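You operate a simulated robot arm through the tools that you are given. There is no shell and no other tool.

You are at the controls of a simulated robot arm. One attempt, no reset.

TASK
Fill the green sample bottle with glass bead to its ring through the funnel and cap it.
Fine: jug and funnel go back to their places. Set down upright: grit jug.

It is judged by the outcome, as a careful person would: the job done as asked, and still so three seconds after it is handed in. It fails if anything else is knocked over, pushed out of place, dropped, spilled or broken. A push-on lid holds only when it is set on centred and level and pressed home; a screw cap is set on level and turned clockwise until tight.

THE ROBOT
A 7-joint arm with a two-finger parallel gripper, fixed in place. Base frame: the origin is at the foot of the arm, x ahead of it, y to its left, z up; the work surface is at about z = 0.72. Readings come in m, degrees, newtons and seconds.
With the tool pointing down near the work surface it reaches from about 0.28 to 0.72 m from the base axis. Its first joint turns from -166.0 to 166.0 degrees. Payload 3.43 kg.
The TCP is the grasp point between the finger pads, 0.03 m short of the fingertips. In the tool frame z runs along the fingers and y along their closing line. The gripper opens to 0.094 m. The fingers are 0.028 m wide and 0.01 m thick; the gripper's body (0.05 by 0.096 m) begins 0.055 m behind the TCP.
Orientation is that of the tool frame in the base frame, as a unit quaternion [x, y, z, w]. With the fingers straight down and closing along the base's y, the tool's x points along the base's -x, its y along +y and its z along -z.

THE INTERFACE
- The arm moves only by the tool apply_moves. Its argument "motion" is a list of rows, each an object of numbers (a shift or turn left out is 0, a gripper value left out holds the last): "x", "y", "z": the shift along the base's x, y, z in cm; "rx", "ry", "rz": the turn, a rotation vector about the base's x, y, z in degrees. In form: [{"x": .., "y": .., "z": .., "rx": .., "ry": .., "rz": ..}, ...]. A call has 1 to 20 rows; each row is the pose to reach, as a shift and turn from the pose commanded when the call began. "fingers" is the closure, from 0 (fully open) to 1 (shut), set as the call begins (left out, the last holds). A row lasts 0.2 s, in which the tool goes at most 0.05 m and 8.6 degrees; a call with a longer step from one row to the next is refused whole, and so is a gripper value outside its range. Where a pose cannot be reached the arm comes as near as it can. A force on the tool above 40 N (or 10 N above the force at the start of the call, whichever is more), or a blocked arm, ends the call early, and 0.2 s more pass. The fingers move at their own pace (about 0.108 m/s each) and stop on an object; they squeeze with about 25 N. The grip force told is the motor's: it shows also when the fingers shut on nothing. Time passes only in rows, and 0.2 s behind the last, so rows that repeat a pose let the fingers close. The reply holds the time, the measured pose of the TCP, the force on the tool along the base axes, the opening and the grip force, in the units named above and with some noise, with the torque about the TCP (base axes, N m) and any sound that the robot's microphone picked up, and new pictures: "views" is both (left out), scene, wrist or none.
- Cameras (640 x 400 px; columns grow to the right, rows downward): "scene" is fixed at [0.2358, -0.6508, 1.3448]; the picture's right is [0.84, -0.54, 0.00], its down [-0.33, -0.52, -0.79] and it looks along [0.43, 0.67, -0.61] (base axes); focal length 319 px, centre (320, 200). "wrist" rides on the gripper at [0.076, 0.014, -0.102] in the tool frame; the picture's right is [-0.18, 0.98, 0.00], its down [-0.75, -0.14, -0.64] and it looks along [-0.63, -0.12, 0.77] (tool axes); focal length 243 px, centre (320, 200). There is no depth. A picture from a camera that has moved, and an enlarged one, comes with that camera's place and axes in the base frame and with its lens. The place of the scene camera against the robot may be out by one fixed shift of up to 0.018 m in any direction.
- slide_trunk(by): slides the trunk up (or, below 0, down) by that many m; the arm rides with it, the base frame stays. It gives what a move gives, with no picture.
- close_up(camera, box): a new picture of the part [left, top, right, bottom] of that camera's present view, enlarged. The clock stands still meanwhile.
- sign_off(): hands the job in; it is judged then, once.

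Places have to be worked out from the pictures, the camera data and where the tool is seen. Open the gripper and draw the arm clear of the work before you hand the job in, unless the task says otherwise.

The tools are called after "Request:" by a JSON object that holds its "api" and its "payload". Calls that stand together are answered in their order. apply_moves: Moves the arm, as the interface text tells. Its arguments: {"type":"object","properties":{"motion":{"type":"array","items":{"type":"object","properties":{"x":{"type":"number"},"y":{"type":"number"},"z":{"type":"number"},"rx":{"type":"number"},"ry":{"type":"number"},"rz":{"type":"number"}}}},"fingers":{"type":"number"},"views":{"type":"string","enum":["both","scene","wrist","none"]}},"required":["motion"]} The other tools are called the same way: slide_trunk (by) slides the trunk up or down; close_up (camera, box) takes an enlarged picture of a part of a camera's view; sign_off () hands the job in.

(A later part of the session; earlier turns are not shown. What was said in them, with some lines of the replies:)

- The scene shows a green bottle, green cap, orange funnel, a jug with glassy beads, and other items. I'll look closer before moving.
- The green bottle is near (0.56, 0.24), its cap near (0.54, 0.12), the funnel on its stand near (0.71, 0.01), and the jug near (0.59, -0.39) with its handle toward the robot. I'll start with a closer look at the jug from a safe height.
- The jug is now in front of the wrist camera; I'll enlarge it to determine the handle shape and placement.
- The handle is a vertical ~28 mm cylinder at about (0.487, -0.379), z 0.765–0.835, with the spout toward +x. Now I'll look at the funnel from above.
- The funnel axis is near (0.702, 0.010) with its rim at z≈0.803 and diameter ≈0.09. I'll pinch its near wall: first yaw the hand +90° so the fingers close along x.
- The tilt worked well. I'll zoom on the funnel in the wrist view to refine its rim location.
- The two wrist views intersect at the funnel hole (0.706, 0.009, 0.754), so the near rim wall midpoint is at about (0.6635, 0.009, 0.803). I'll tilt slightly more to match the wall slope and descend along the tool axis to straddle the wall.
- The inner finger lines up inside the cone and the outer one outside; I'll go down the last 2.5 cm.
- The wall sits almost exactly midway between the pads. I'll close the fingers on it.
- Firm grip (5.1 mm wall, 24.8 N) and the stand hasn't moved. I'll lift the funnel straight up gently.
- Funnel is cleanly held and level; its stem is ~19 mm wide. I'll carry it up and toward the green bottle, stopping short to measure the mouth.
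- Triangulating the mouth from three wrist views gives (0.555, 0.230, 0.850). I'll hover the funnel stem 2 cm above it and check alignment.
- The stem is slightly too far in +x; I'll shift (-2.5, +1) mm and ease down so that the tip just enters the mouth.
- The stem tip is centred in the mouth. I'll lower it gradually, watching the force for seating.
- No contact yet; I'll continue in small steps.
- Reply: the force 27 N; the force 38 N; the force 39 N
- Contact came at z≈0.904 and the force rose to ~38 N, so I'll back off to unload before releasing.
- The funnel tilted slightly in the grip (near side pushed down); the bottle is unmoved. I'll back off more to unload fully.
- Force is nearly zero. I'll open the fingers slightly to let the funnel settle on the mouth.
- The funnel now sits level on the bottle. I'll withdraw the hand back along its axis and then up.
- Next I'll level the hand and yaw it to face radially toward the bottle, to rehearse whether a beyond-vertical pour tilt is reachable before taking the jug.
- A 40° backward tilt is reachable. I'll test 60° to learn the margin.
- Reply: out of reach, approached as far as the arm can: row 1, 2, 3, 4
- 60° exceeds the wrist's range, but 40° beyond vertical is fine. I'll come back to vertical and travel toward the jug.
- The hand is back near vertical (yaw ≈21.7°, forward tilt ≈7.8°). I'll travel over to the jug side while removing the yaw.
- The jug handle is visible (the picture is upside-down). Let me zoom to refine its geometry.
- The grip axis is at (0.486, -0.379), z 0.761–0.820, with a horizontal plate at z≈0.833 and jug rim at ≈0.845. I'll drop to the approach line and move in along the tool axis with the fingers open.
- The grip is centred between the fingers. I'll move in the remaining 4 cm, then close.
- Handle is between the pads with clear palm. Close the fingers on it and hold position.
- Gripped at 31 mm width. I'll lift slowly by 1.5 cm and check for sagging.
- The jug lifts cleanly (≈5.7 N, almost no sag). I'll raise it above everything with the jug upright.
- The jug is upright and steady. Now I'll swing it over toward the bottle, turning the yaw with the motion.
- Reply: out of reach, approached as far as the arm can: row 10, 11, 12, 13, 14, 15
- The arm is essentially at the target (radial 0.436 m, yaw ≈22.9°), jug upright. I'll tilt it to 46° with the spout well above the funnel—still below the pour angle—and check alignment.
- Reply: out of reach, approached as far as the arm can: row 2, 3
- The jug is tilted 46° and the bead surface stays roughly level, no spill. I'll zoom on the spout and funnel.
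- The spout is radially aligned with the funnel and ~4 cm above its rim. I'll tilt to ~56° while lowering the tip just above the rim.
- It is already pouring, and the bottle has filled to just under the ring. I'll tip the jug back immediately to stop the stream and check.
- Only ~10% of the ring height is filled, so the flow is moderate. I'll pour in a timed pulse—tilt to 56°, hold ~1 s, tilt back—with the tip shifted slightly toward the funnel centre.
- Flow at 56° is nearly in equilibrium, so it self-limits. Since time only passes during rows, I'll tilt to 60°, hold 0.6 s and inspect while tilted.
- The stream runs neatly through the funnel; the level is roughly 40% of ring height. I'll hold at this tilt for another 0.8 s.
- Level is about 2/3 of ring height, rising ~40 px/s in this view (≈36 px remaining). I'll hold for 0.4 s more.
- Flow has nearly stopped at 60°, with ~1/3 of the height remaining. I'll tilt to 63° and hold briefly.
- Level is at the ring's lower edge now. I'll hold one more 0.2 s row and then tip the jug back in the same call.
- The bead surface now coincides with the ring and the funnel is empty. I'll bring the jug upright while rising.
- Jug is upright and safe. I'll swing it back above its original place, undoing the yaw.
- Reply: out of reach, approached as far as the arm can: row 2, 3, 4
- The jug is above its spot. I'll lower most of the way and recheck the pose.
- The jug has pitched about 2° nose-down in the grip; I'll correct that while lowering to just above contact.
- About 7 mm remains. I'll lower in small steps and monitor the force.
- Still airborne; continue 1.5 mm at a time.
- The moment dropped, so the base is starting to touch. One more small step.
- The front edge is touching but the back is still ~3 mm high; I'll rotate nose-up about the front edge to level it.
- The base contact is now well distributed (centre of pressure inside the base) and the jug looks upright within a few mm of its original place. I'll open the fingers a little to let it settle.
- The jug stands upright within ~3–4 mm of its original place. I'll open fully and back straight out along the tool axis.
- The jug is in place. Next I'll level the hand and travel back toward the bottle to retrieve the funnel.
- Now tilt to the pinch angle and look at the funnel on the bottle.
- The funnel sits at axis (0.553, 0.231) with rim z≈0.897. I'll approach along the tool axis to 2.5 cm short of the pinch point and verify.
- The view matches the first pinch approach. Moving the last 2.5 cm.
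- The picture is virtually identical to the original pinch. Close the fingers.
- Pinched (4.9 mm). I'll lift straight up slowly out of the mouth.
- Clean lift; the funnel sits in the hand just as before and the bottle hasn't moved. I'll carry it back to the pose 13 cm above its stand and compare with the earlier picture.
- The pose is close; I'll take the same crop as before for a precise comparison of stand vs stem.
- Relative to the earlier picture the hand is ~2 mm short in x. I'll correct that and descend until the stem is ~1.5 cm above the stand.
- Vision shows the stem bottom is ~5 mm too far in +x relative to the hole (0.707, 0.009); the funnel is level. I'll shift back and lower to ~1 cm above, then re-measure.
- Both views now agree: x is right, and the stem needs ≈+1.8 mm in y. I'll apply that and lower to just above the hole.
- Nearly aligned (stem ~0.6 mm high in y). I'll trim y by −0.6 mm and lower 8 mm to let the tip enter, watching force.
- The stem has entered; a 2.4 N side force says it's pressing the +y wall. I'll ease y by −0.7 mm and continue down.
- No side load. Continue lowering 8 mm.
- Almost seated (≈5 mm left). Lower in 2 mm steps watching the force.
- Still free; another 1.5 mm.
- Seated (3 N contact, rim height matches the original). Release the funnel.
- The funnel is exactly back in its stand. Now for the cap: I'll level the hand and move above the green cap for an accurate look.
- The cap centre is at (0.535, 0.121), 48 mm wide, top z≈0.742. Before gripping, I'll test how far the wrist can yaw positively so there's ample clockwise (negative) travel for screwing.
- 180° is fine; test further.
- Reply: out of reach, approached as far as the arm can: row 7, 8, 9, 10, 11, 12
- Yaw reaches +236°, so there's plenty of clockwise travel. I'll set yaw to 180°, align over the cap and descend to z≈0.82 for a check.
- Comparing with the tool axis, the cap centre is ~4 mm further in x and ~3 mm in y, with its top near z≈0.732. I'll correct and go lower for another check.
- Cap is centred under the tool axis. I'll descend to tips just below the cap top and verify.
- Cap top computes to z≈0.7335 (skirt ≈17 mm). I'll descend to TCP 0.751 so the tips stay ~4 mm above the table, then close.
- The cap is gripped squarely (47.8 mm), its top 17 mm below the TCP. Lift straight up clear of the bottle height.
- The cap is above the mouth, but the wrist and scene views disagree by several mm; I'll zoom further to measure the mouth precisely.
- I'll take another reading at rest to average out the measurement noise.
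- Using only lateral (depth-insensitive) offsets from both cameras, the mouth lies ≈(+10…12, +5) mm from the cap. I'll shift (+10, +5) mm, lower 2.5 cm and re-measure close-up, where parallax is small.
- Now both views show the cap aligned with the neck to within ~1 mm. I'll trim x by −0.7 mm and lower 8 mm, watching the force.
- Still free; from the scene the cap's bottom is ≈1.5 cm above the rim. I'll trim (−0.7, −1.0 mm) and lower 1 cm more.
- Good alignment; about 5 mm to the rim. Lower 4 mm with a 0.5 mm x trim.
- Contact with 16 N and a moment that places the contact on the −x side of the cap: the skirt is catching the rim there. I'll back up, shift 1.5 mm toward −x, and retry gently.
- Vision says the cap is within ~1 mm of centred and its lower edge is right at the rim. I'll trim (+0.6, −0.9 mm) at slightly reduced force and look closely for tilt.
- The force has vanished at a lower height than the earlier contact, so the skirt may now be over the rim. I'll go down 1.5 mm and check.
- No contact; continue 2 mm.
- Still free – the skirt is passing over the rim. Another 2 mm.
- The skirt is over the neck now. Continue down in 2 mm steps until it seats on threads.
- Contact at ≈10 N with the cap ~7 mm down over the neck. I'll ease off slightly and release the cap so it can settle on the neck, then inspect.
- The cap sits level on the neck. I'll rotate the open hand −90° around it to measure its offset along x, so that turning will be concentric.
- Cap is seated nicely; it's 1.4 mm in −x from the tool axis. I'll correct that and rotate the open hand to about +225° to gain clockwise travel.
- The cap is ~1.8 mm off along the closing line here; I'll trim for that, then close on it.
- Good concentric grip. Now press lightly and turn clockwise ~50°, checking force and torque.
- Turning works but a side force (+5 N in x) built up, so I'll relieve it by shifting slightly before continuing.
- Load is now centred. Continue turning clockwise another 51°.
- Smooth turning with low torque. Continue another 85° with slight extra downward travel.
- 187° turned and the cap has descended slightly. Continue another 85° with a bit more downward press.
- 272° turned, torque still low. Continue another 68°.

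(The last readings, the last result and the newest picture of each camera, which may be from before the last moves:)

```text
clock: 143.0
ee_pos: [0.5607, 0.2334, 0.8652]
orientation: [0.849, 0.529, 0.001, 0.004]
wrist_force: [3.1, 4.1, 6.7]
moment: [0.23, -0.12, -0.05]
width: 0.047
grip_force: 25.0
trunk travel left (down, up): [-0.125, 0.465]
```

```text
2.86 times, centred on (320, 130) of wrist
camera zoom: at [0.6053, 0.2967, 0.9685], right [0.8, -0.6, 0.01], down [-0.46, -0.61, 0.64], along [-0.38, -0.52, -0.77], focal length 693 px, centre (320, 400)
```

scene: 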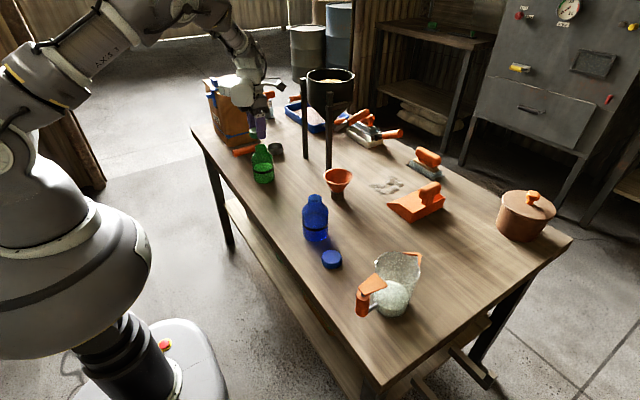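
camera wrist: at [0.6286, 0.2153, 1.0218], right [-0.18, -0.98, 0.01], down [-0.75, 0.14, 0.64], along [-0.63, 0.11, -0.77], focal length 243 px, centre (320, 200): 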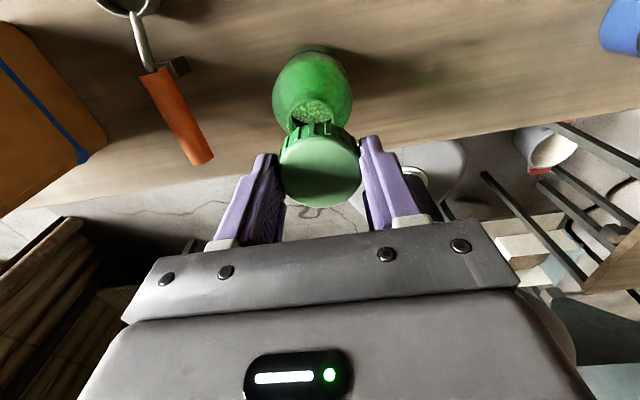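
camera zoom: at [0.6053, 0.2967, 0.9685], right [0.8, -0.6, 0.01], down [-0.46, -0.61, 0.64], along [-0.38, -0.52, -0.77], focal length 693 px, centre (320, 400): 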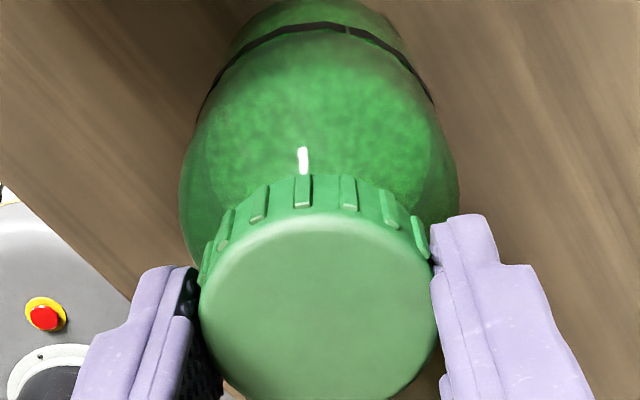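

340° turned; the cap has come down ~4 mm and the bottle isn't rotating. I'll open, unwind the wrist around the cap, and regrip for another turn.

Request:
{"api": "apply_moves", "payload": {"motion": [{"z": 0}, {"z": 0}, {"z": 0.2, "rz": 8.5}, {"z": 0.2, "rz": 17}, {"z": 0.2, "rz": 25.5}, {"z": 0.2, "rz": 34}, {"z": 0.2, "rz": 42.5}, {"z": 0.2, "rz": 51}, {"z": 0.2, "rz": 59.5}, {"z": 0.2, "rz": 68}, {"z": 0.2, "rz": 76.5}, {"z": 0.2, "rz": 85}, {"z": 0.2, "rz": 93.5}, {"z": 0.2, "rz": 102}, {"z": 0.2, "rz": 110.5}, {"z": 0.2, "rz": 119}, {"z": 0.2, "rz": 127.5}, {"z": 0.2, "rz": 136}, {"z": 0.2, "rz": 144.5}, {"z": 0.2, "rz": 153}], "fingers": 0.25, "views": "none"}}

Request:
{"api": "close_up", "payload": {"camera": "wrist", "box": [230, 60, 410, 200]}}

Request:
{"api": "close_up", "payload": {"camera": "scene", "box": [240, 125, 290, 190]}}

```text
clock: 147.2
ee_pos: [0.559, 0.2337, 0.8669]
orientation: [-0.319, 0.948, 0.003, 0.0]
wrist_force: [-0.3, 0.0, 0.5]
moment: [0.0, 0.04, -0.01]
width: 0.0704
grip_force: 0.1
trunk travel left (down, up): [-0.125, 0.465]
```

```text
2.86 times, centred on (320, 130) of wrist
camera zoom: at [0.4898, 0.1987, 0.9702], right [-0.45, 0.89, 0.01], down [0.69, 0.34, 0.64], along [0.57, 0.29, -0.77], focal length 693 px, centre (320, 400)
```

zoom: 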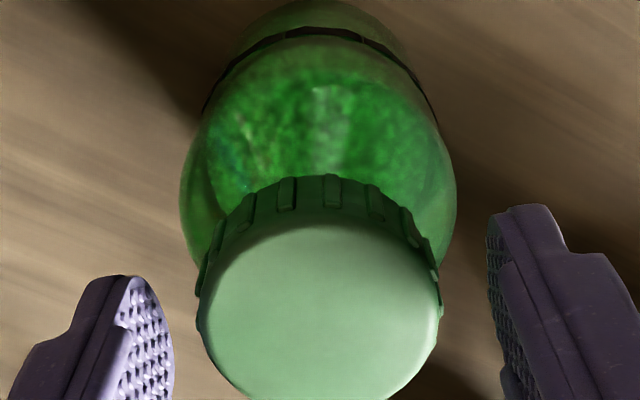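

```text
6.15 times, centred on (265, 158) of scene
camera zoom: at [0.2358, -0.6508, 1.3448], right [0.84, -0.54, 0.0], down [-0.33, -0.52, -0.79], along [0.43, 0.67, -0.61], focal length 1962 px, centre (658, 462)
```

zoom: 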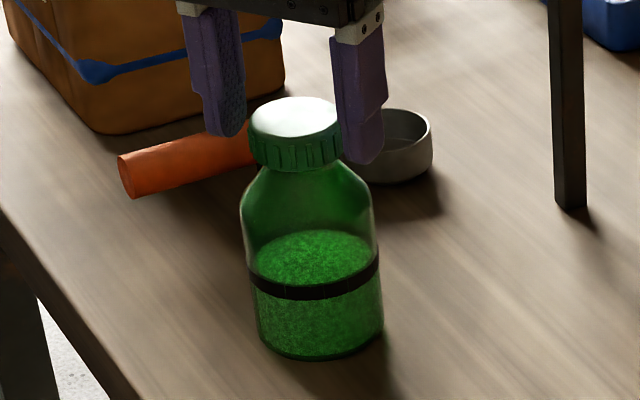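

The cap is on straight and centred. Continue unwinding to about +207°, then regrip.

Request:
{"api": "apply_moves", "payload": {"motion": [{"rz": 8.5}, {"rz": 17}, {"rz": 25.5}, {"rz": 34}, {"rz": 42.5}, {"rz": 51}, {"rz": 59.5}, {"rz": 68}, {"rz": 76.5}, {"rz": 85}, {"rz": 93.5}, {"rz": 102}, {"rz": 110.5}, {"rz": 119}, {"rz": 127.5}, {"rz": 136}, {"rz": 144.5}, {"rz": 153}, {"rz": 161.5}, {"rz": 170}], "fingers": 0.25, "views": "none"}}

Request:
{"api": "apply_moves", "payload": {"motion": [{"z": -0.2}, {"z": -0.2}, {"z": -0.2}, {"z": -0.2}, {"z": -0.2}], "fingers": 1, "views": "none"}}

```text
clock: 151.4
ee_pos: [0.5605, 0.2341, 0.869]
orientation: [0.972, 0.235, 0.0, 0.003]
wrist_force: [-0.3, 0.1, -0.9]
moment: [-0.02, 0.01, 0.0]
width: 0.0705
grip_force: 0.0
trunk travel left (down, up): [-0.125, 0.465]
```

```text
clock: 152.6
ee_pos: [0.5603, 0.2342, 0.8677]
orientation: [0.972, 0.233, 0.001, 0.003]
wrist_force: [4.8, 1.9, 15.8]
moment: [0.12, -0.13, -0.03]
width: 0.0475
grip_force: 25.1
trunk travel left (down, up): [-0.125, 0.465]
```

Gripped again with ~16 N press; I'll ease 0.5 mm and continue turning clockwise.

Request:
{"api": "apply_moves", "payload": {"motion": [{"z": 0.05, "rz": -8.5}, {"z": 0.05, "rz": -17}, {"z": 0.03, "rz": -25.5}, {"z": 0.02, "rz": -34}, {"z": 0, "rz": -42.5}, {"z": -0.02, "rz": -51}, {"z": -0.03, "rz": -59.5}, {"z": -0.05, "rz": -68}, {"z": -0.06, "rz": -76.5}, {"z": -0.07, "rz": -85}, {"z": -0.07, "rz": -85}], "fingers": 1, "views": "none"}}

Request:
{"api": "close_up", "payload": {"camera": "scene", "box": [240, 125, 290, 190]}}

```text
clock: 155.0
ee_pos: [0.5599, 0.2345, 0.8647]
orientation: [0.874, -0.486, -0.001, 0.002]
wrist_force: [4.4, 5.0, 16.1]
moment: [0.15, -0.23, -0.01]
width: 0.047
grip_force: 25.3
trunk travel left (down, up): [-0.125, 0.465]
```

```text
6.15 times, centred on (265, 158) of scene
camera zoom: at [0.2358, -0.6508, 1.3448], right [0.84, -0.54, 0.0], down [-0.33, -0.52, -0.79], along [0.43, 0.67, -0.61], focal length 1962 px, centre (658, 462)
```

zoom: 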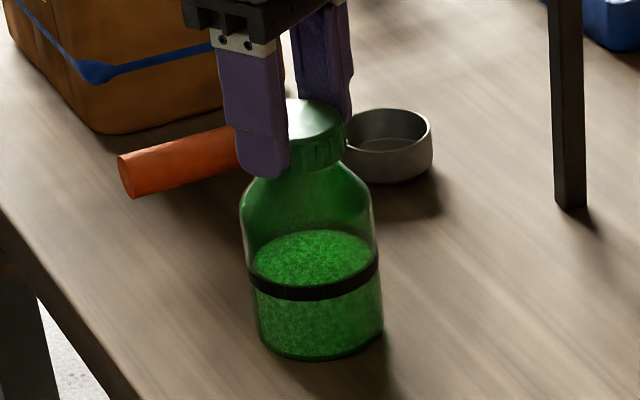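

Cap continues moving down. Another 85°.

Request:
{"api": "apply_moves", "payload": {"motion": [{"z": 0.03, "rz": -8.5}, {"z": 0.03, "rz": -17}, {"z": 0.02, "rz": -25.5}, {"z": 0.01, "rz": -34}, {"z": 0, "rz": -42.5}, {"z": -0.01, "rz": -51}, {"z": -0.02, "rz": -59.5}, {"z": -0.03, "rz": -68}, {"z": -0.04, "rz": -76.5}, {"z": -0.05, "rz": -85}, {"z": -0.05, "rz": -85}], "fingers": 1, "views": "none"}}

Request:
{"api": "close_up", "payload": {"camera": "scene", "box": [240, 125, 290, 190]}}

```text
clock: 157.4
ee_pos: [0.5608, 0.2329, 0.8652]
orientation: [-0.318, 0.948, 0.003, 0.0]
wrist_force: [-1.4, 0.8, 1.0]
moment: [-0.04, 0.01, 0.04]
width: 0.0472
grip_force: 24.9
trunk travel left (down, up): [-0.125, 0.465]
```

```text
6.15 times, centred on (265, 158) of scene
camera zoom: at [0.2358, -0.6508, 1.3448], right [0.84, -0.54, 0.0], down [-0.33, -0.52, -0.79], along [0.43, 0.67, -0.61], focal length 1962 px, centre (658, 462)
```

zoom: 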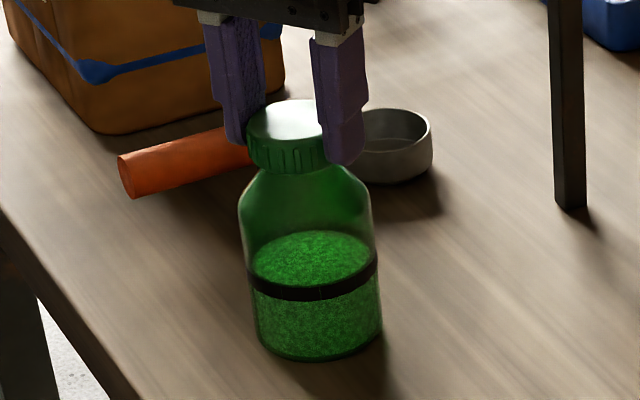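

510° turned. Keep going with a bit more downward travel.

Request:
{"api": "apply_moves", "payload": {"motion": [{"z": -0.06, "rz": -8.5}, {"z": -0.08, "rz": -17}, {"z": -0.1, "rz": -25.5}, {"z": -0.12, "rz": -34}, {"z": -0.13, "rz": -42.5}, {"z": -0.14, "rz": -51}, {"z": -0.15, "rz": -59.5}, {"z": -0.16, "rz": -68}, {"z": -0.17, "rz": -76.5}, {"z": -0.18, "rz": -85}, {"z": -0.18, "rz": -85}], "fingers": 1, "views": "none"}}

Request:
{"api": "close_up", "payload": {"camera": "scene", "box": [240, 125, 290, 190]}}

```text
clock: 159.8
ee_pos: [0.5591, 0.2336, 0.8632]
orientation: [0.406, 0.914, 0.003, 0.002]
wrist_force: [0.4, -0.2, 11.3]
moment: [-0.05, 0.03, 0.04]
width: 0.0472
grip_force: 24.9
trunk travel left (down, up): [-0.125, 0.465]
```

```text
6.15 times, centred on (265, 158) of scene
camera zoom: at [0.2358, -0.6508, 1.3448], right [0.84, -0.54, 0.0], down [-0.33, -0.52, -0.79], along [0.43, 0.67, -0.61], focal length 1962 px, centre (658, 462)
```

zoom: 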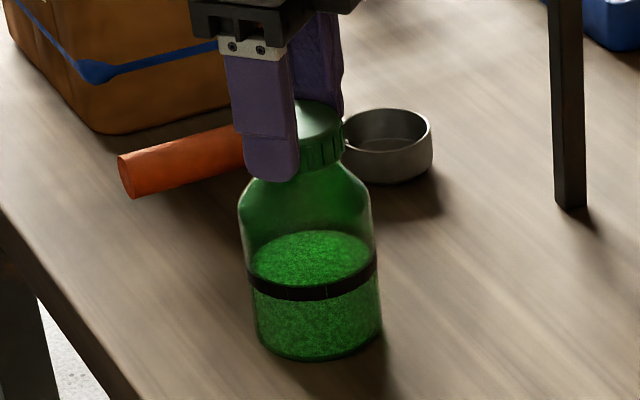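

595° turned. Continue 68° more to the wrist's low end.

Request:
{"api": "apply_moves", "payload": {"motion": [{"z": 0, "rz": -8.5}, {"z": -0.01, "rz": -17}, {"z": -0.02, "rz": -25.5}, {"z": -0.03, "rz": -34}, {"z": -0.04, "rz": -42.5}, {"z": -0.05, "rz": -51}, {"z": -0.06, "rz": -59.5}, {"z": -0.07, "rz": -68}, {"z": -0.07, "rz": -68}], "fingers": 1, "views": "none"}}

Request:
{"api": "close_up", "payload": {"camera": "scene", "box": [240, 125, 290, 190]}}

Request:
{"api": "close_up", "payload": {"camera": "wrist", "box": [230, 60, 410, 200]}}

```text
clock: 161.8
ee_pos: [0.5581, 0.2342, 0.8621]
orientation: [0.849, 0.529, 0.001, 0.003]
wrist_force: [-1.7, 0.4, 3.2]
moment: [-0.01, 0.1, 0.01]
width: 0.0476
grip_force: 24.6
trunk travel left (down, up): [-0.125, 0.465]
```

```text
6.15 times, centred on (265, 158) of scene
camera zoom: at [0.2358, -0.6508, 1.3448], right [0.84, -0.54, 0.0], down [-0.33, -0.52, -0.79], along [0.43, 0.67, -0.61], focal length 1962 px, centre (658, 462)
```

zoom: 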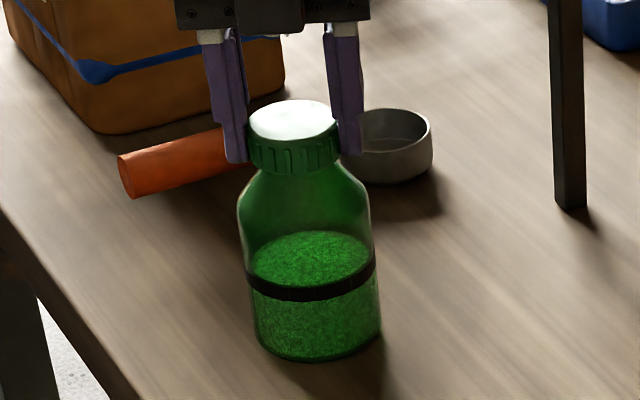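

```text
2.86 times, centred on (320, 130) of wrist
camera zoom: at [0.6036, 0.2965, 0.9649], right [0.8, -0.6, 0.01], down [-0.46, -0.61, 0.64], along [-0.38, -0.52, -0.77], focal length 693 px, centre (320, 400)
```

zoom: 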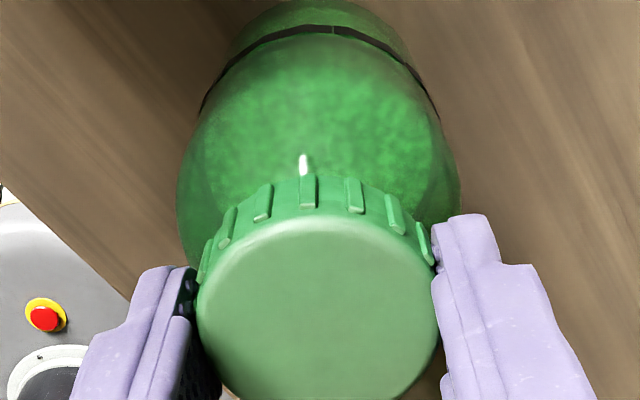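

663° turned, torque still small. I'll take a high-zoom reference, then unwind and do another turn.

Request:
{"api": "close_up", "payload": {"camera": "scene", "box": [252, 136, 276, 160]}}

Request:
{"api": "apply_moves", "payload": {"motion": [{"z": 0}, {"z": 0}, {"z": 0.1, "rz": 8.5}, {"z": 0.2, "rz": 17}, {"z": 0.2, "rz": 25.5}, {"z": 0.2, "rz": 34}, {"z": 0.2, "rz": 42.5}, {"z": 0.2, "rz": 51}, {"z": 0.2, "rz": 59.5}, {"z": 0.2, "rz": 68}, {"z": 0.2, "rz": 76.5}, {"z": 0.2, "rz": 85}, {"z": 0.2, "rz": 93.5}, {"z": 0.2, "rz": 102}, {"z": 0.2, "rz": 110.5}, {"z": 0.2, "rz": 119}, {"z": 0.2, "rz": 127.5}, {"z": 0.2, "rz": 136}, {"z": 0.2, "rz": 144.5}, {"z": 0.2, "rz": 153}], "fingers": 0.25, "views": "none"}}

Request:
{"api": "close_up", "payload": {"camera": "scene", "box": [252, 136, 276, 160]}}

Request:
{"api": "close_up", "payload": {"camera": "wrist", "box": [230, 60, 410, 200]}}

```text
16.00 times, centred on (264, 148) of scene
camera zoom: at [0.2358, -0.6508, 1.3448], right [0.84, -0.54, 0.0], down [-0.33, -0.52, -0.79], along [0.43, 0.67, -0.61], focal length 5102 px, centre (1216, 1032)
```

zoom: 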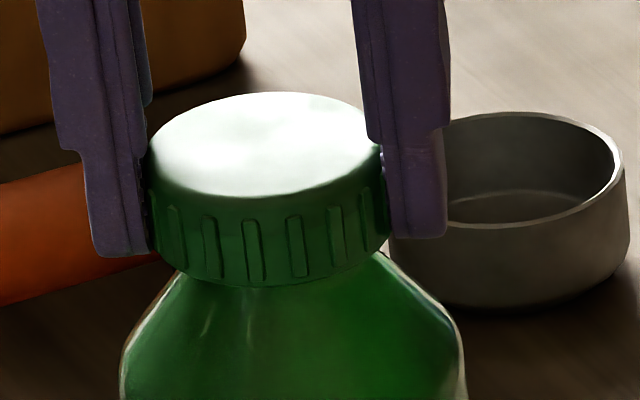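

```text
clock: 166.0
ee_pos: [0.5592, 0.235, 0.8642]
orientation: [-0.319, 0.948, 0.002, -0.001]
wrist_force: [0.1, 0.1, -0.1]
moment: [-0.05, 0.02, 0.02]
width: 0.0708
grip_force: 0.0
trunk travel left (down, up): [-0.125, 0.465]
```

```text
16.00 times, centred on (264, 148) of scene
camera zoom: at [0.2358, -0.6508, 1.3448], right [0.84, -0.54, 0.0], down [-0.33, -0.52, -0.79], along [0.43, 0.67, -0.61], focal length 5102 px, centre (1216, 1032)
```

zoom: 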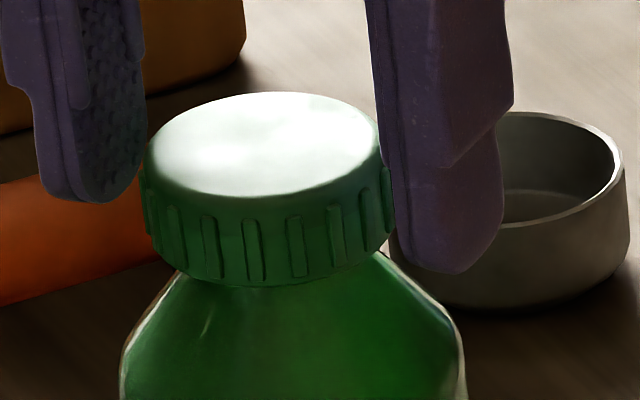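

```text
2.86 times, centred on (320, 130) of wrist
camera zoom: at [0.4899, 0.1995, 0.9666], right [-0.45, 0.89, 0.01], down [0.69, 0.34, 0.64], along [0.57, 0.29, -0.77], focal length 693 px, centre (320, 400)
```

zoom: 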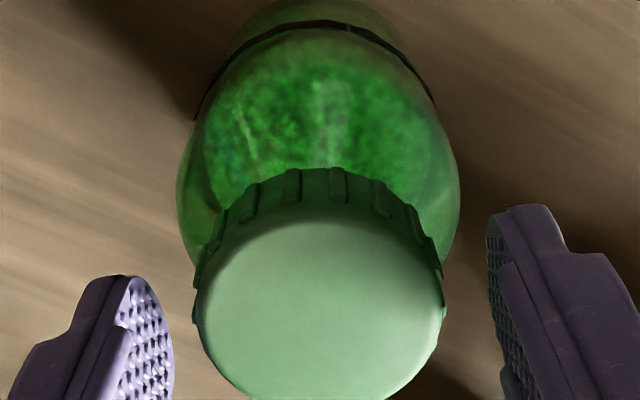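

The cap is nearly down to the shoulder and perfectly level. I'll unwind and regrip to continue until torque rises.

Request:
{"api": "apply_moves", "payload": {"motion": [{"rz": 8.5}, {"rz": 17}, {"rz": 25.5}, {"rz": 34}, {"rz": 42.5}, {"rz": 51}, {"rz": 59.5}, {"rz": 68}, {"rz": 76.5}, {"rz": 85}, {"rz": 93.5}, {"rz": 102}, {"rz": 110.5}, {"rz": 119}, {"rz": 127.5}, {"rz": 136}, {"rz": 144.5}, {"rz": 153}, {"rz": 161.5}, {"rz": 170}], "fingers": 0.25, "views": "none"}}

Request:
{"api": "apply_moves", "payload": {"motion": [{"z": 0}, {"z": 0}, {"z": 0}, {"z": 0}, {"z": 0}], "fingers": 1, "views": "none"}}

Request:
{"api": "apply_moves", "payload": {"motion": [{"z": -0.05, "rz": -8.5}, {"z": -0.1, "rz": -17}, {"z": -0.12, "rz": -25.5}, {"z": -0.14, "rz": -34}, {"z": -0.15, "rz": -42.5}, {"z": -0.16, "rz": -51}, {"z": -0.17, "rz": -59.5}, {"z": -0.18, "rz": -68}, {"z": -0.19, "rz": -76.5}, {"z": -0.2, "rz": -85}], "fingers": 1, "views": "none"}}

Request:
{"api": "close_up", "payload": {"camera": "scene", "box": [252, 136, 276, 160]}}

```text
clock: 170.2
ee_pos: [0.5592, 0.2336, 0.8634]
orientation: [0.972, 0.235, 0.001, 0.003]
wrist_force: [0.1, -0.9, -0.2]
moment: [0.0, -0.02, 0.0]
width: 0.0709
grip_force: 0.1
trunk travel left (down, up): [-0.125, 0.465]
```

```text
clock: 171.4
ee_pos: [0.5611, 0.2337, 0.8646]
orientation: [0.972, 0.233, 0.001, 0.003]
wrist_force: [-0.7, 2.2, -0.4]
moment: [0.14, 0.02, -0.01]
width: 0.0476
grip_force: 24.5
trunk travel left (down, up): [-0.125, 0.465]
```

```text
clock: 173.6
ee_pos: [0.5594, 0.2324, 0.8617]
orientation: [0.874, -0.486, -0.003, 0.002]
wrist_force: [0.6, 0.3, 4.1]
moment: [0.05, -0.02, 0.13]
width: 0.0475
grip_force: 24.3
trunk travel left (down, up): [-0.125, 0.465]
```

```text
16.00 times, centred on (264, 148) of scene
camera zoom: at [0.2358, -0.6508, 1.3448], right [0.84, -0.54, 0.0], down [-0.33, -0.52, -0.79], along [0.43, 0.67, -0.61], focal length 5102 px, centre (1216, 1032)
```

zoom: 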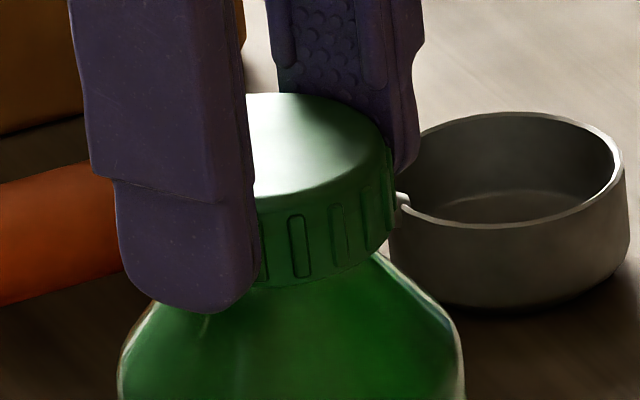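

Torque has begun to rise (0.13 N·m) and the cap no longer descends. I'll press down more firmly so the bottle can't spin and keep turning until it's tight.

Request:
{"api": "apply_moves", "payload": {"motion": [{"z": -0.1}, {"z": -0.2}, {"z": -0.2}], "fingers": 1, "views": "none"}}

```text
clock: 174.4
ee_pos: [0.5595, 0.2337, 0.8618]
orientation: [0.875, -0.485, -0.001, 0.001]
wrist_force: [-1.5, -1.1, 14.7]
moment: [-0.05, 0.11, -0.02]
width: 0.0478
grip_force: 24.9
trunk travel left (down, up): [-0.125, 0.465]
```

Request:
{"api": "apply_moves", "payload": {"motion": [{"z": -0.1, "rz": -8.5}, {"z": -0.15, "rz": -17}, {"z": -0.15, "rz": -25.5}, {"z": -0.15, "rz": -34}, {"z": -0.15, "rz": -42.5}], "fingers": 1, "views": "none"}}

Request:
{"api": "close_up", "payload": {"camera": "scene", "box": [240, 125, 290, 190]}}

Request:
{"api": "close_up", "payload": {"camera": "wrist", "box": [230, 40, 410, 180]}}

```text
clock: 175.6
ee_pos: [0.56, 0.2342, 0.8586]
orientation: [-0.639, 0.769, 0.003, -0.001]
wrist_force: [-0.8, 0.6, 9.2]
moment: [0.05, 0.02, 0.2]
width: 0.0474
grip_force: 24.9
trunk travel left (down, up): [-0.125, 0.465]
```

```text
6.15 times, centred on (265, 158) of scene
camera zoom: at [0.2358, -0.6508, 1.3448], right [0.84, -0.54, 0.0], down [-0.33, -0.52, -0.79], along [0.43, 0.67, -0.61], focal length 1962 px, centre (658, 462)
```

zoom: 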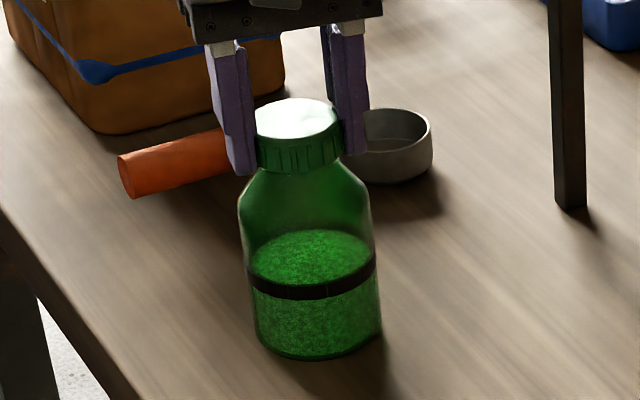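

```text
2.86 times, centred on (320, 110) of wrist
camera zoom: at [0.5313, 0.1616, 0.9612], right [-0.93, 0.36, 0.01], down [0.28, 0.71, 0.64], along [0.23, 0.6, -0.77], focal length 693 px, centre (320, 457)
```

zoom: 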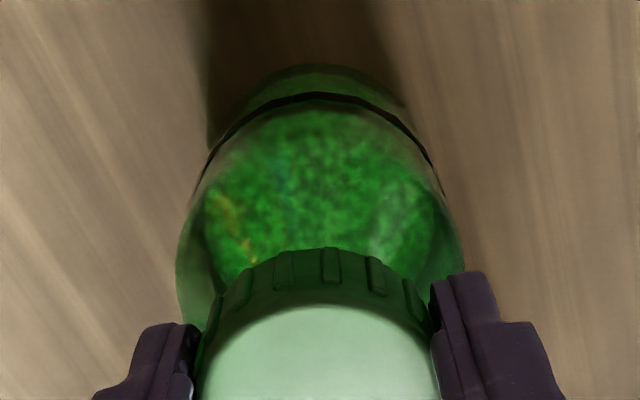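

Torque is at 0.2 N·m. I'll turn another 42° to reach the reference yaw and check whether the bottle itself has rotated.

Request:
{"api": "apply_moves", "payload": {"motion": [{"z": 0, "rz": -8.5}, {"z": 0, "rz": -17}, {"z": 0, "rz": -25.5}, {"z": 0, "rz": -34}, {"z": 0, "rz": -42.5}], "fingers": 1, "views": "none"}}

Request:
{"api": "close_up", "payload": {"camera": "wrist", "box": [230, 60, 410, 200]}}

Request:
{"api": "close_up", "payload": {"camera": "scene", "box": [252, 136, 276, 160]}}

```text
clock: 176.8
ee_pos: [0.5595, 0.2343, 0.858]
orientation: [-0.317, 0.949, 0.003, 0.0]
wrist_force: [-1.0, -0.2, 4.3]
moment: [-0.03, 0.01, 0.15]
width: 0.0473
grip_force: 25.3
trunk travel left (down, up): [-0.125, 0.465]
```

```text
2.86 times, centred on (320, 130) of wrist
camera zoom: at [0.4895, 0.1985, 0.9612], right [-0.44, 0.9, 0.01], down [0.69, 0.34, 0.64], along [0.57, 0.29, -0.77], focal length 693 px, centre (320, 400)
```

zoom: 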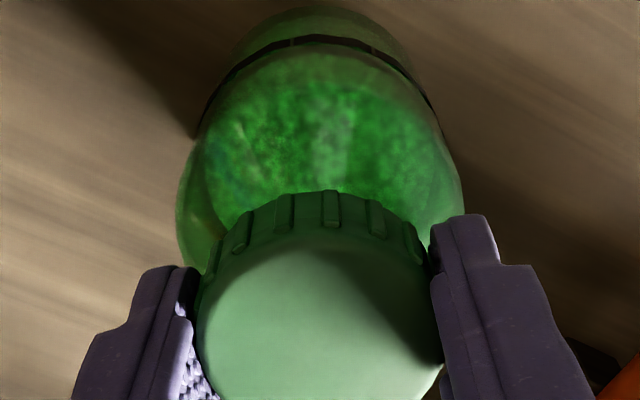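

```text
16.00 times, centred on (264, 148) of scene
camera zoom: at [0.2358, -0.6508, 1.3448], right [0.84, -0.54, 0.0], down [-0.33, -0.52, -0.79], along [0.43, 0.67, -0.61], focal length 5102 px, centre (1216, 1032)
```

zoom: 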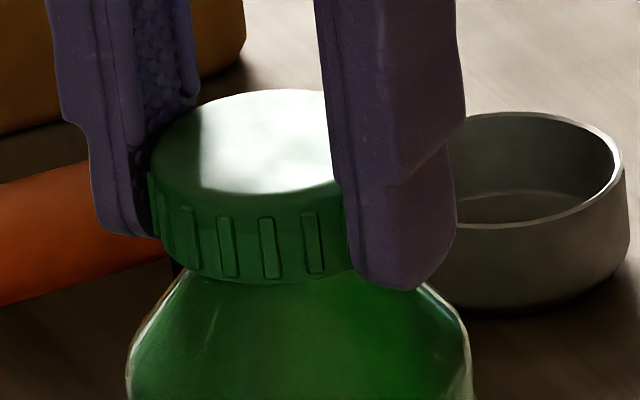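

The cap's height no longer changes and the torque scales with the down-force — the cap is at its stop and the bottle has started slipping on the table. A final firm tightening: press harder while turning another ~50°.

Request:
{"api": "apply_moves", "payload": {"motion": [{"z": -0.2}, {"z": -0.35, "rz": -8.5}, {"z": -0.4, "rz": -17}, {"z": -0.45, "rz": -25.5}, {"z": -0.45, "rz": -34}], "fingers": 1, "views": "none"}}

Request:
{"api": "close_up", "payload": {"camera": "wrist", "box": [230, 40, 410, 180]}}

Request:
{"api": "close_up", "payload": {"camera": "scene", "box": [252, 136, 276, 160]}}

```text
clock: 178.1
ee_pos: [0.5598, 0.2318, 0.8578]
orientation: [-0.028, 1.0, 0.003, 0.004]
wrist_force: [-7.4, -6.0, 18.8]
moment: [-0.45, 0.41, -0.03]
width: 0.0472
grip_force: 25.3
trunk travel left (down, up): [-0.125, 0.465]
stopped in row 5: the force on the tool passed its limit at 42 N (the readings are from after the stop); the commanded pose is now the measured one
```

```text
2.86 times, centred on (320, 110) of wrist
camera zoom: at [0.482, 0.2411, 0.96], right [0.13, 0.99, 0.01], down [0.76, -0.1, 0.65], along [0.64, -0.08, -0.76], focal length 693 px, centre (320, 457)
```

zoom: 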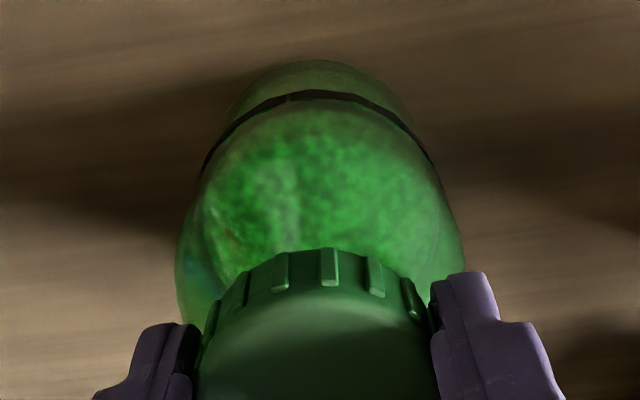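

```text
16.00 times, centred on (264, 148) of scene
camera zoom: at [0.2358, -0.6508, 1.3448], right [0.84, -0.54, 0.0], down [-0.33, -0.52, -0.79], along [0.43, 0.67, -0.61], focal length 5102 px, centre (1216, 1032)
```

zoom: 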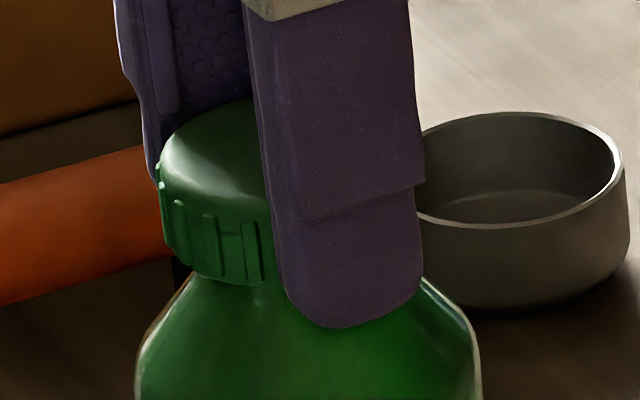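

The force limit was hit (~42 N) — firm enough, and the tips are near the shoulder. I'll relieve the pressure, regrip higher, and make one last gentle turning check.

Request:
{"api": "apply_moves", "payload": {"motion": [{"z": 0.15}, {"z": 0.3}, {"z": 0.3}], "fingers": 0.6, "views": "none"}}

Request:
{"api": "apply_moves", "payload": {"motion": [{"z": 0.2}, {"z": 0.4}, {"z": 0.4}], "fingers": 0.3, "views": "none"}}

Request:
{"api": "close_up", "payload": {"camera": "scene", "box": [252, 136, 276, 160]}}

Request:
{"api": "close_up", "payload": {"camera": "scene", "box": [240, 125, 290, 190]}}

Request:
{"api": "close_up", "payload": {"camera": "wrist", "box": [230, 60, 410, 200]}}

```text
clock: 178.9
ee_pos: [0.5617, 0.2332, 0.8581]
orientation: [-0.029, 1.0, 0.003, 0.002]
wrist_force: [-1.3, 0.7, -0.8]
moment: [-0.01, 0.17, 0.01]
width: 0.0472
grip_force: 25.4
trunk travel left (down, up): [-0.125, 0.465]
```

```text
clock: 179.7
ee_pos: [0.5618, 0.2329, 0.8626]
orientation: [-0.029, 1.0, 0.002, 0.002]
wrist_force: [-0.4, -0.5, -0.6]
moment: [-0.01, -0.02, 0.0]
width: 0.0657
grip_force: 0.0
trunk travel left (down, up): [-0.125, 0.465]
```

```text
16.00 times, centred on (264, 148) of scene
camera zoom: at [0.2358, -0.6508, 1.3448], right [0.84, -0.54, 0.0], down [-0.33, -0.52, -0.79], along [0.43, 0.67, -0.61], focal length 5102 px, centre (1216, 1032)
```

zoom: 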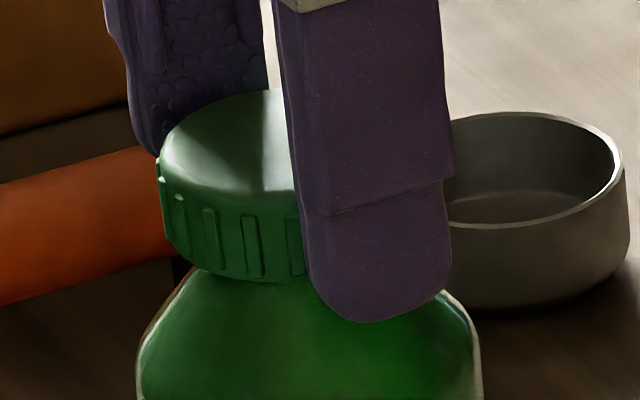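

```text
6.15 times, centred on (265, 158) of scene
camera zoom: at [0.2358, -0.6508, 1.3448], right [0.84, -0.54, 0.0], down [-0.33, -0.52, -0.79], along [0.43, 0.67, -0.61], focal length 1962 px, centre (658, 462)
```

zoom: 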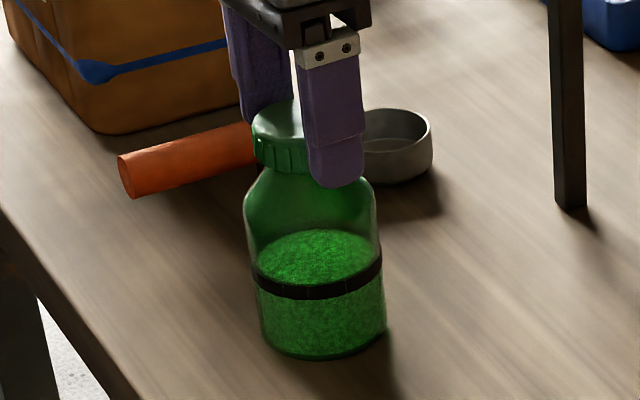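

```text
2.86 times, centred on (320, 130) of wrist
camera zoom: at [0.4843, 0.2417, 0.9648], right [0.13, 0.99, 0.01], down [0.76, -0.1, 0.64], along [0.64, -0.08, -0.76], focal length 693 px, centre (320, 400)
```

zoom: 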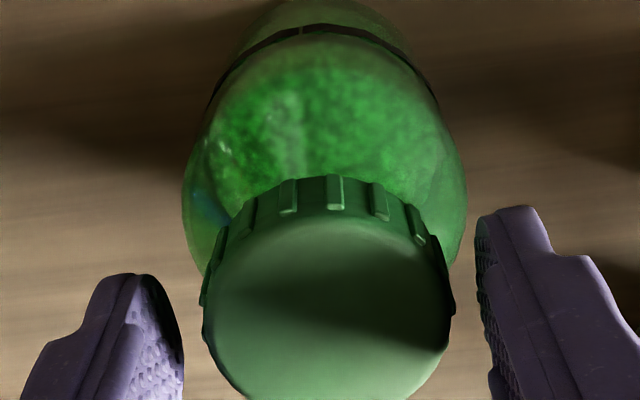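

Cap is level and unchanged. For a definite tightness check I'll note the ring seam in the scene, then regrip and turn 50° with moderate press and see whether cap and bottle move together.

Request:
{"api": "close_up", "payload": {"camera": "scene", "box": [256, 158, 284, 184]}}

Request:
{"api": "apply_moves", "payload": {"motion": [{"z": 0}, {"z": 0}, {"z": 0}, {"z": 0}], "fingers": 1, "views": "none"}}

Request:
{"api": "apply_moves", "payload": {"motion": [{"z": -0.1}, {"z": -0.15, "rz": -8.5}, {"z": -0.15, "rz": -17}, {"z": -0.15, "rz": -25.5}, {"z": -0.15, "rz": -34}, {"z": -0.15, "rz": -42.5}, {"z": -0.15, "rz": -51}], "fingers": 1, "views": "none"}}

Request:
{"api": "close_up", "payload": {"camera": "scene", "box": [256, 158, 284, 184]}}

Request:
{"api": "close_up", "payload": {"camera": "scene", "box": [252, 136, 276, 160]}}

```text
15.38 times, centred on (270, 171) of scene
camera zoom: at [0.2358, -0.6508, 1.3448], right [0.84, -0.54, 0.0], down [-0.33, -0.52, -0.79], along [0.43, 0.67, -0.61], focal length 4906 px, centre (1089, 646)
```

zoom: 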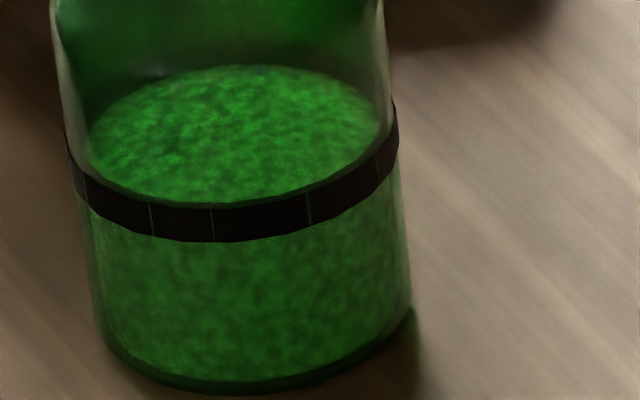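

```text
clock: 180.7
ee_pos: [0.5642, 0.2331, 0.8629]
orientation: [-0.029, 1.0, 0.003, 0.002]
wrist_force: [0.6, 0.5, 1.5]
moment: [0.03, -0.04, 0.05]
width: 0.0474
grip_force: 24.7
trunk travel left (down, up): [-0.125, 0.465]
```

```text
clock: 182.3
ee_pos: [0.5606, 0.2335, 0.8629]
orientation: [0.405, 0.914, 0.002, 0.003]
wrist_force: [-1.3, 0.4, 8.8]
moment: [-0.03, 0.0, 0.19]
width: 0.0473
grip_force: 25.0
trunk travel left (down, up): [-0.125, 0.465]
```

```text
15.38 times, centred on (270, 171) of scene
camera zoom: at [0.2358, -0.6508, 1.3448], right [0.84, -0.54, 0.0], down [-0.33, -0.52, -0.79], along [0.43, 0.67, -0.61], focal length 4906 px, centre (1089, 646)
```

zoom: 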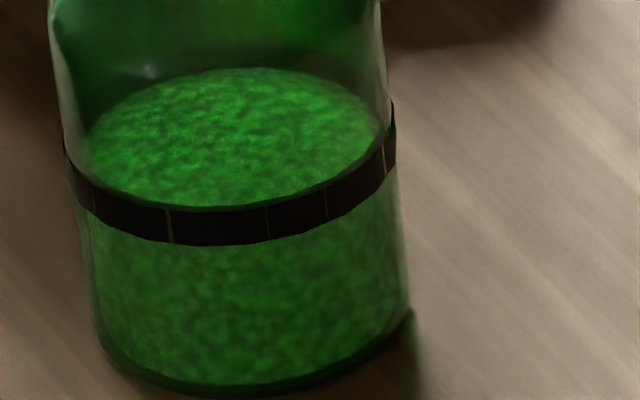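

```text
16.00 times, centred on (264, 148) of scene
camera zoom: at [0.2358, -0.6508, 1.3448], right [0.84, -0.54, 0.0], down [-0.33, -0.52, -0.79], along [0.43, 0.67, -0.61], focal length 5102 px, centre (1216, 1032)
```

zoom: 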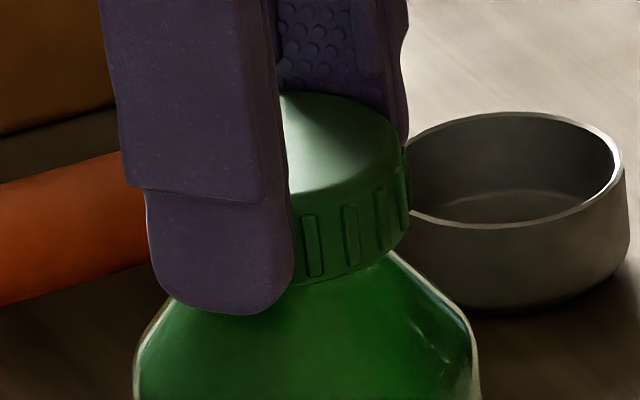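

The ring seams rotated ~48° along with the cap at 0.19 N·m, so cap and bottle now turn as one: the cap is tight. I'll ease off, open the fingers and rise straight up.

Request:
{"api": "apply_moves", "payload": {"motion": [{"z": 0.15}, {"z": 0.15}], "fingers": 1, "views": "none"}}

Request:
{"api": "apply_moves", "payload": {"motion": [{"z": 0}, {"z": 0}, {"z": 0}, {"z": 0}], "fingers": 0.2, "views": "none"}}

Request:
{"api": "apply_moves", "payload": {"motion": [{"z": 1}, {"z": 3}, {"z": 6}, {"z": 10}, {"z": 14}, {"z": 18}, {"x": -3, "z": 21}, {"x": -7, "y": -2, "z": 23}, {"x": -11, "y": -5, "z": 24}, {"x": -14, "y": -9, "z": 24}, {"x": -16, "y": -13, "z": 24}, {"x": -16, "y": -13, "z": 24}], "fingers": 0}}

Request:
{"api": "close_up", "payload": {"camera": "scene", "box": [230, 120, 320, 200]}}

Request:
{"api": "close_up", "payload": {"camera": "scene", "box": [280, 130, 460, 330]}}

```text
clock: 182.9
ee_pos: [0.5607, 0.2316, 0.8626]
orientation: [0.405, 0.915, 0.001, 0.002]
wrist_force: [0.8, -0.3, -3.7]
moment: [0.03, -0.05, -0.03]
width: 0.0474
grip_force: 25.1
trunk travel left (down, up): [-0.125, 0.465]
```

```text
clock: 183.9
ee_pos: [0.5598, 0.2324, 0.8624]
orientation: [0.404, 0.915, 0.002, 0.003]
wrist_force: [0.2, -0.3, -0.8]
moment: [0.0, 0.01, 0.02]
width: 0.0753
grip_force: 0.1
trunk travel left (down, up): [-0.125, 0.465]
```

```text
refused: row 9 steps farther than a row can; nothing moved
```

```text
5.00 times, centred on (275, 160) of scene
camera zoom: at [0.2358, -0.6508, 1.3448], right [0.84, -0.54, 0.0], down [-0.33, -0.52, -0.79], along [0.43, 0.67, -0.61], focal length 1594 px, centre (545, 400)
```

zoom: 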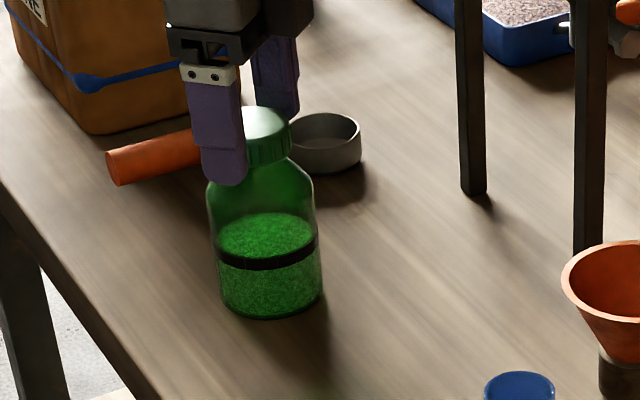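

```text
2.00 times, centred on (370, 230) of scene
camera zoom: at [0.2358, -0.6508, 1.3448], right [0.84, -0.54, 0.0], down [-0.33, -0.52, -0.79], along [0.43, 0.67, -0.61], focal length 638 px, centre (220, 140)
```

zoom: 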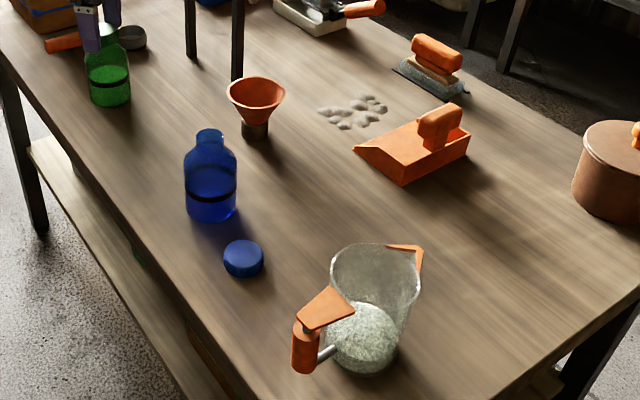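

The retreat step was refused (one step too long); nothing moved. I'll repeat it with shorter steps, rising straight up first.

Request:
{"api": "apply_moves", "payload": {"motion": [{"z": 1}, {"z": 3}, {"z": 6}, {"z": 10}, {"z": 14}, {"z": 18}, {"x": -2, "z": 20}, {"x": -5, "y": -1, "z": 22}, {"x": -8, "y": -3, "z": 23}, {"x": -11, "y": -5, "z": 24}, {"x": -13, "y": -8, "z": 24}, {"x": -15, "y": -11, "z": 24}, {"x": -16, "y": -14, "z": 24}, {"x": -16, "y": -14, "z": 24}], "fingers": 0}}

Request:
{"api": "close_up", "payload": {"camera": "scene", "box": [230, 120, 320, 200]}}

Request:
{"api": "close_up", "payload": {"camera": "scene", "box": [250, 130, 286, 190]}}

```text
clock: 186.9
ee_pos: [0.4007, 0.09, 1.1002]
orientation: [0.403, 0.915, 0.001, 0.003]
wrist_force: [0.5, 0.8, 0.5]
moment: [-0.01, -0.04, 0.03]
width: 0.0942
grip_force: 0.0
trunk travel left (down, up): [-0.125, 0.465]
camera wrist: at [0.3593, 0.1567, 1.203], right [0.85, 0.53, 0.01], down [0.4, -0.65, 0.64], along [0.34, -0.55, -0.76], focal length 243 px, centre (320, 200)
```

scene: 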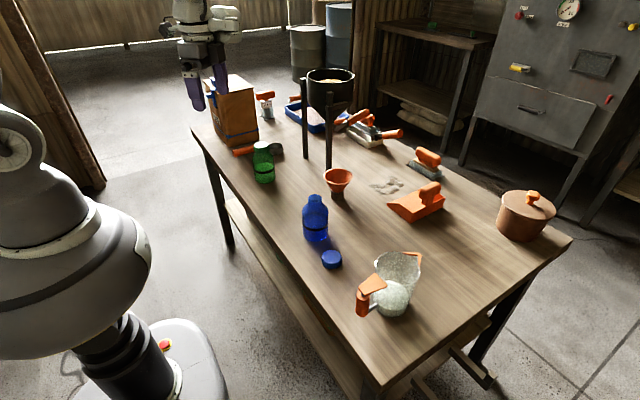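
wrist: 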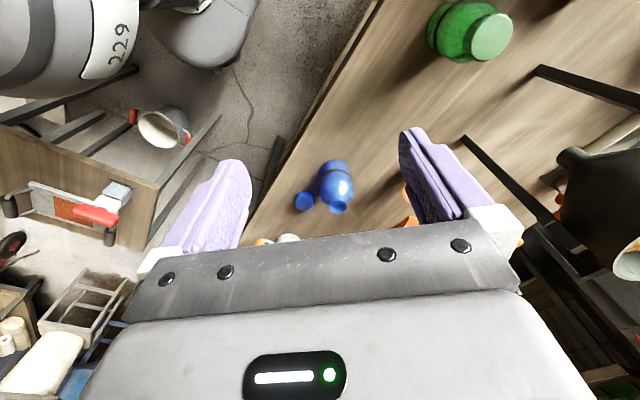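

```text
5.00 times, centred on (275, 160) of scene
camera zoom: at [0.2358, -0.6508, 1.3448], right [0.84, -0.54, 0.0], down [-0.33, -0.52, -0.79], along [0.43, 0.67, -0.61], focal length 1594 px, centre (545, 400)
```

zoom: 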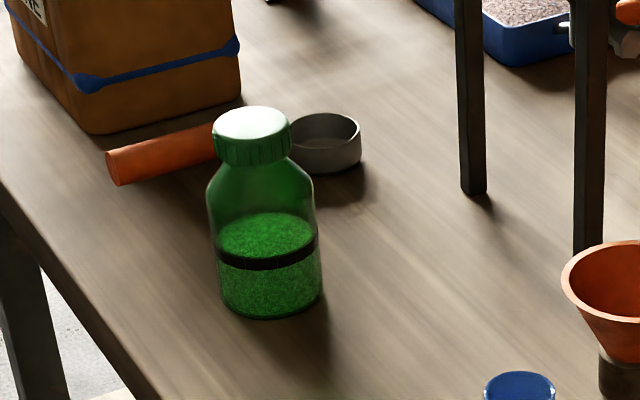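

```text
6.67 times, centred on (268, 160) of scene
camera zoom: at [0.2358, -0.6508, 1.3448], right [0.84, -0.54, 0.0], down [-0.33, -0.52, -0.79], along [0.43, 0.67, -0.61], focal length 2126 px, centre (667, 467)
```

zoom: 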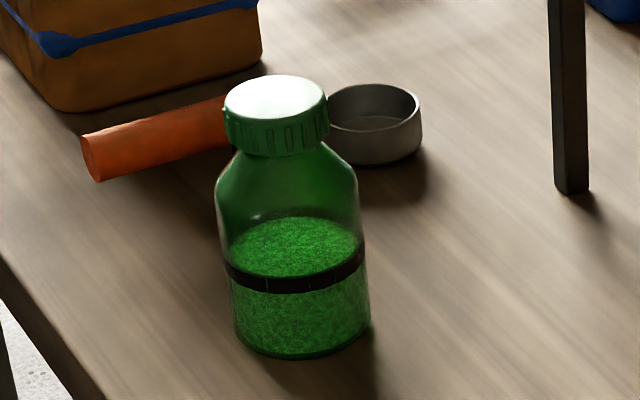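

The bottle is filled to its ring and capped level and tight. The jug stands upright in its place, the funnel is on its stand, no spill is visible, the gripper is open and the arm is clear. Handing in.

Request:
{"api": "sign_off", "payload": {}}

```text
The job is handed in.
```

The green bottle is filled with glass bead to its ring and capped. The grit jug and the funnel are back in their places, and I have handed the job in.

- **Fill:** the bead surface sits inside the ring band, about 2 mm above its middle. I saw no spilled bead in the pictures.
- **Cap:** it is level and turned clockwise until the bottle turned with it on the table, at about 0.19 N·m. While tightening, the tool force briefly hit 42 N and stopped that move. I saw no damage afterwards.
- **Jug:** it stands upright, about 3–4 mm from where it started.
- **Funnel:** it is seated in its stand as it was at the start.
- **Bottle:** it shifted a few millimetres and turned on the table during capping. It is still upright.

The gripper is open and the arm is clear of the work.
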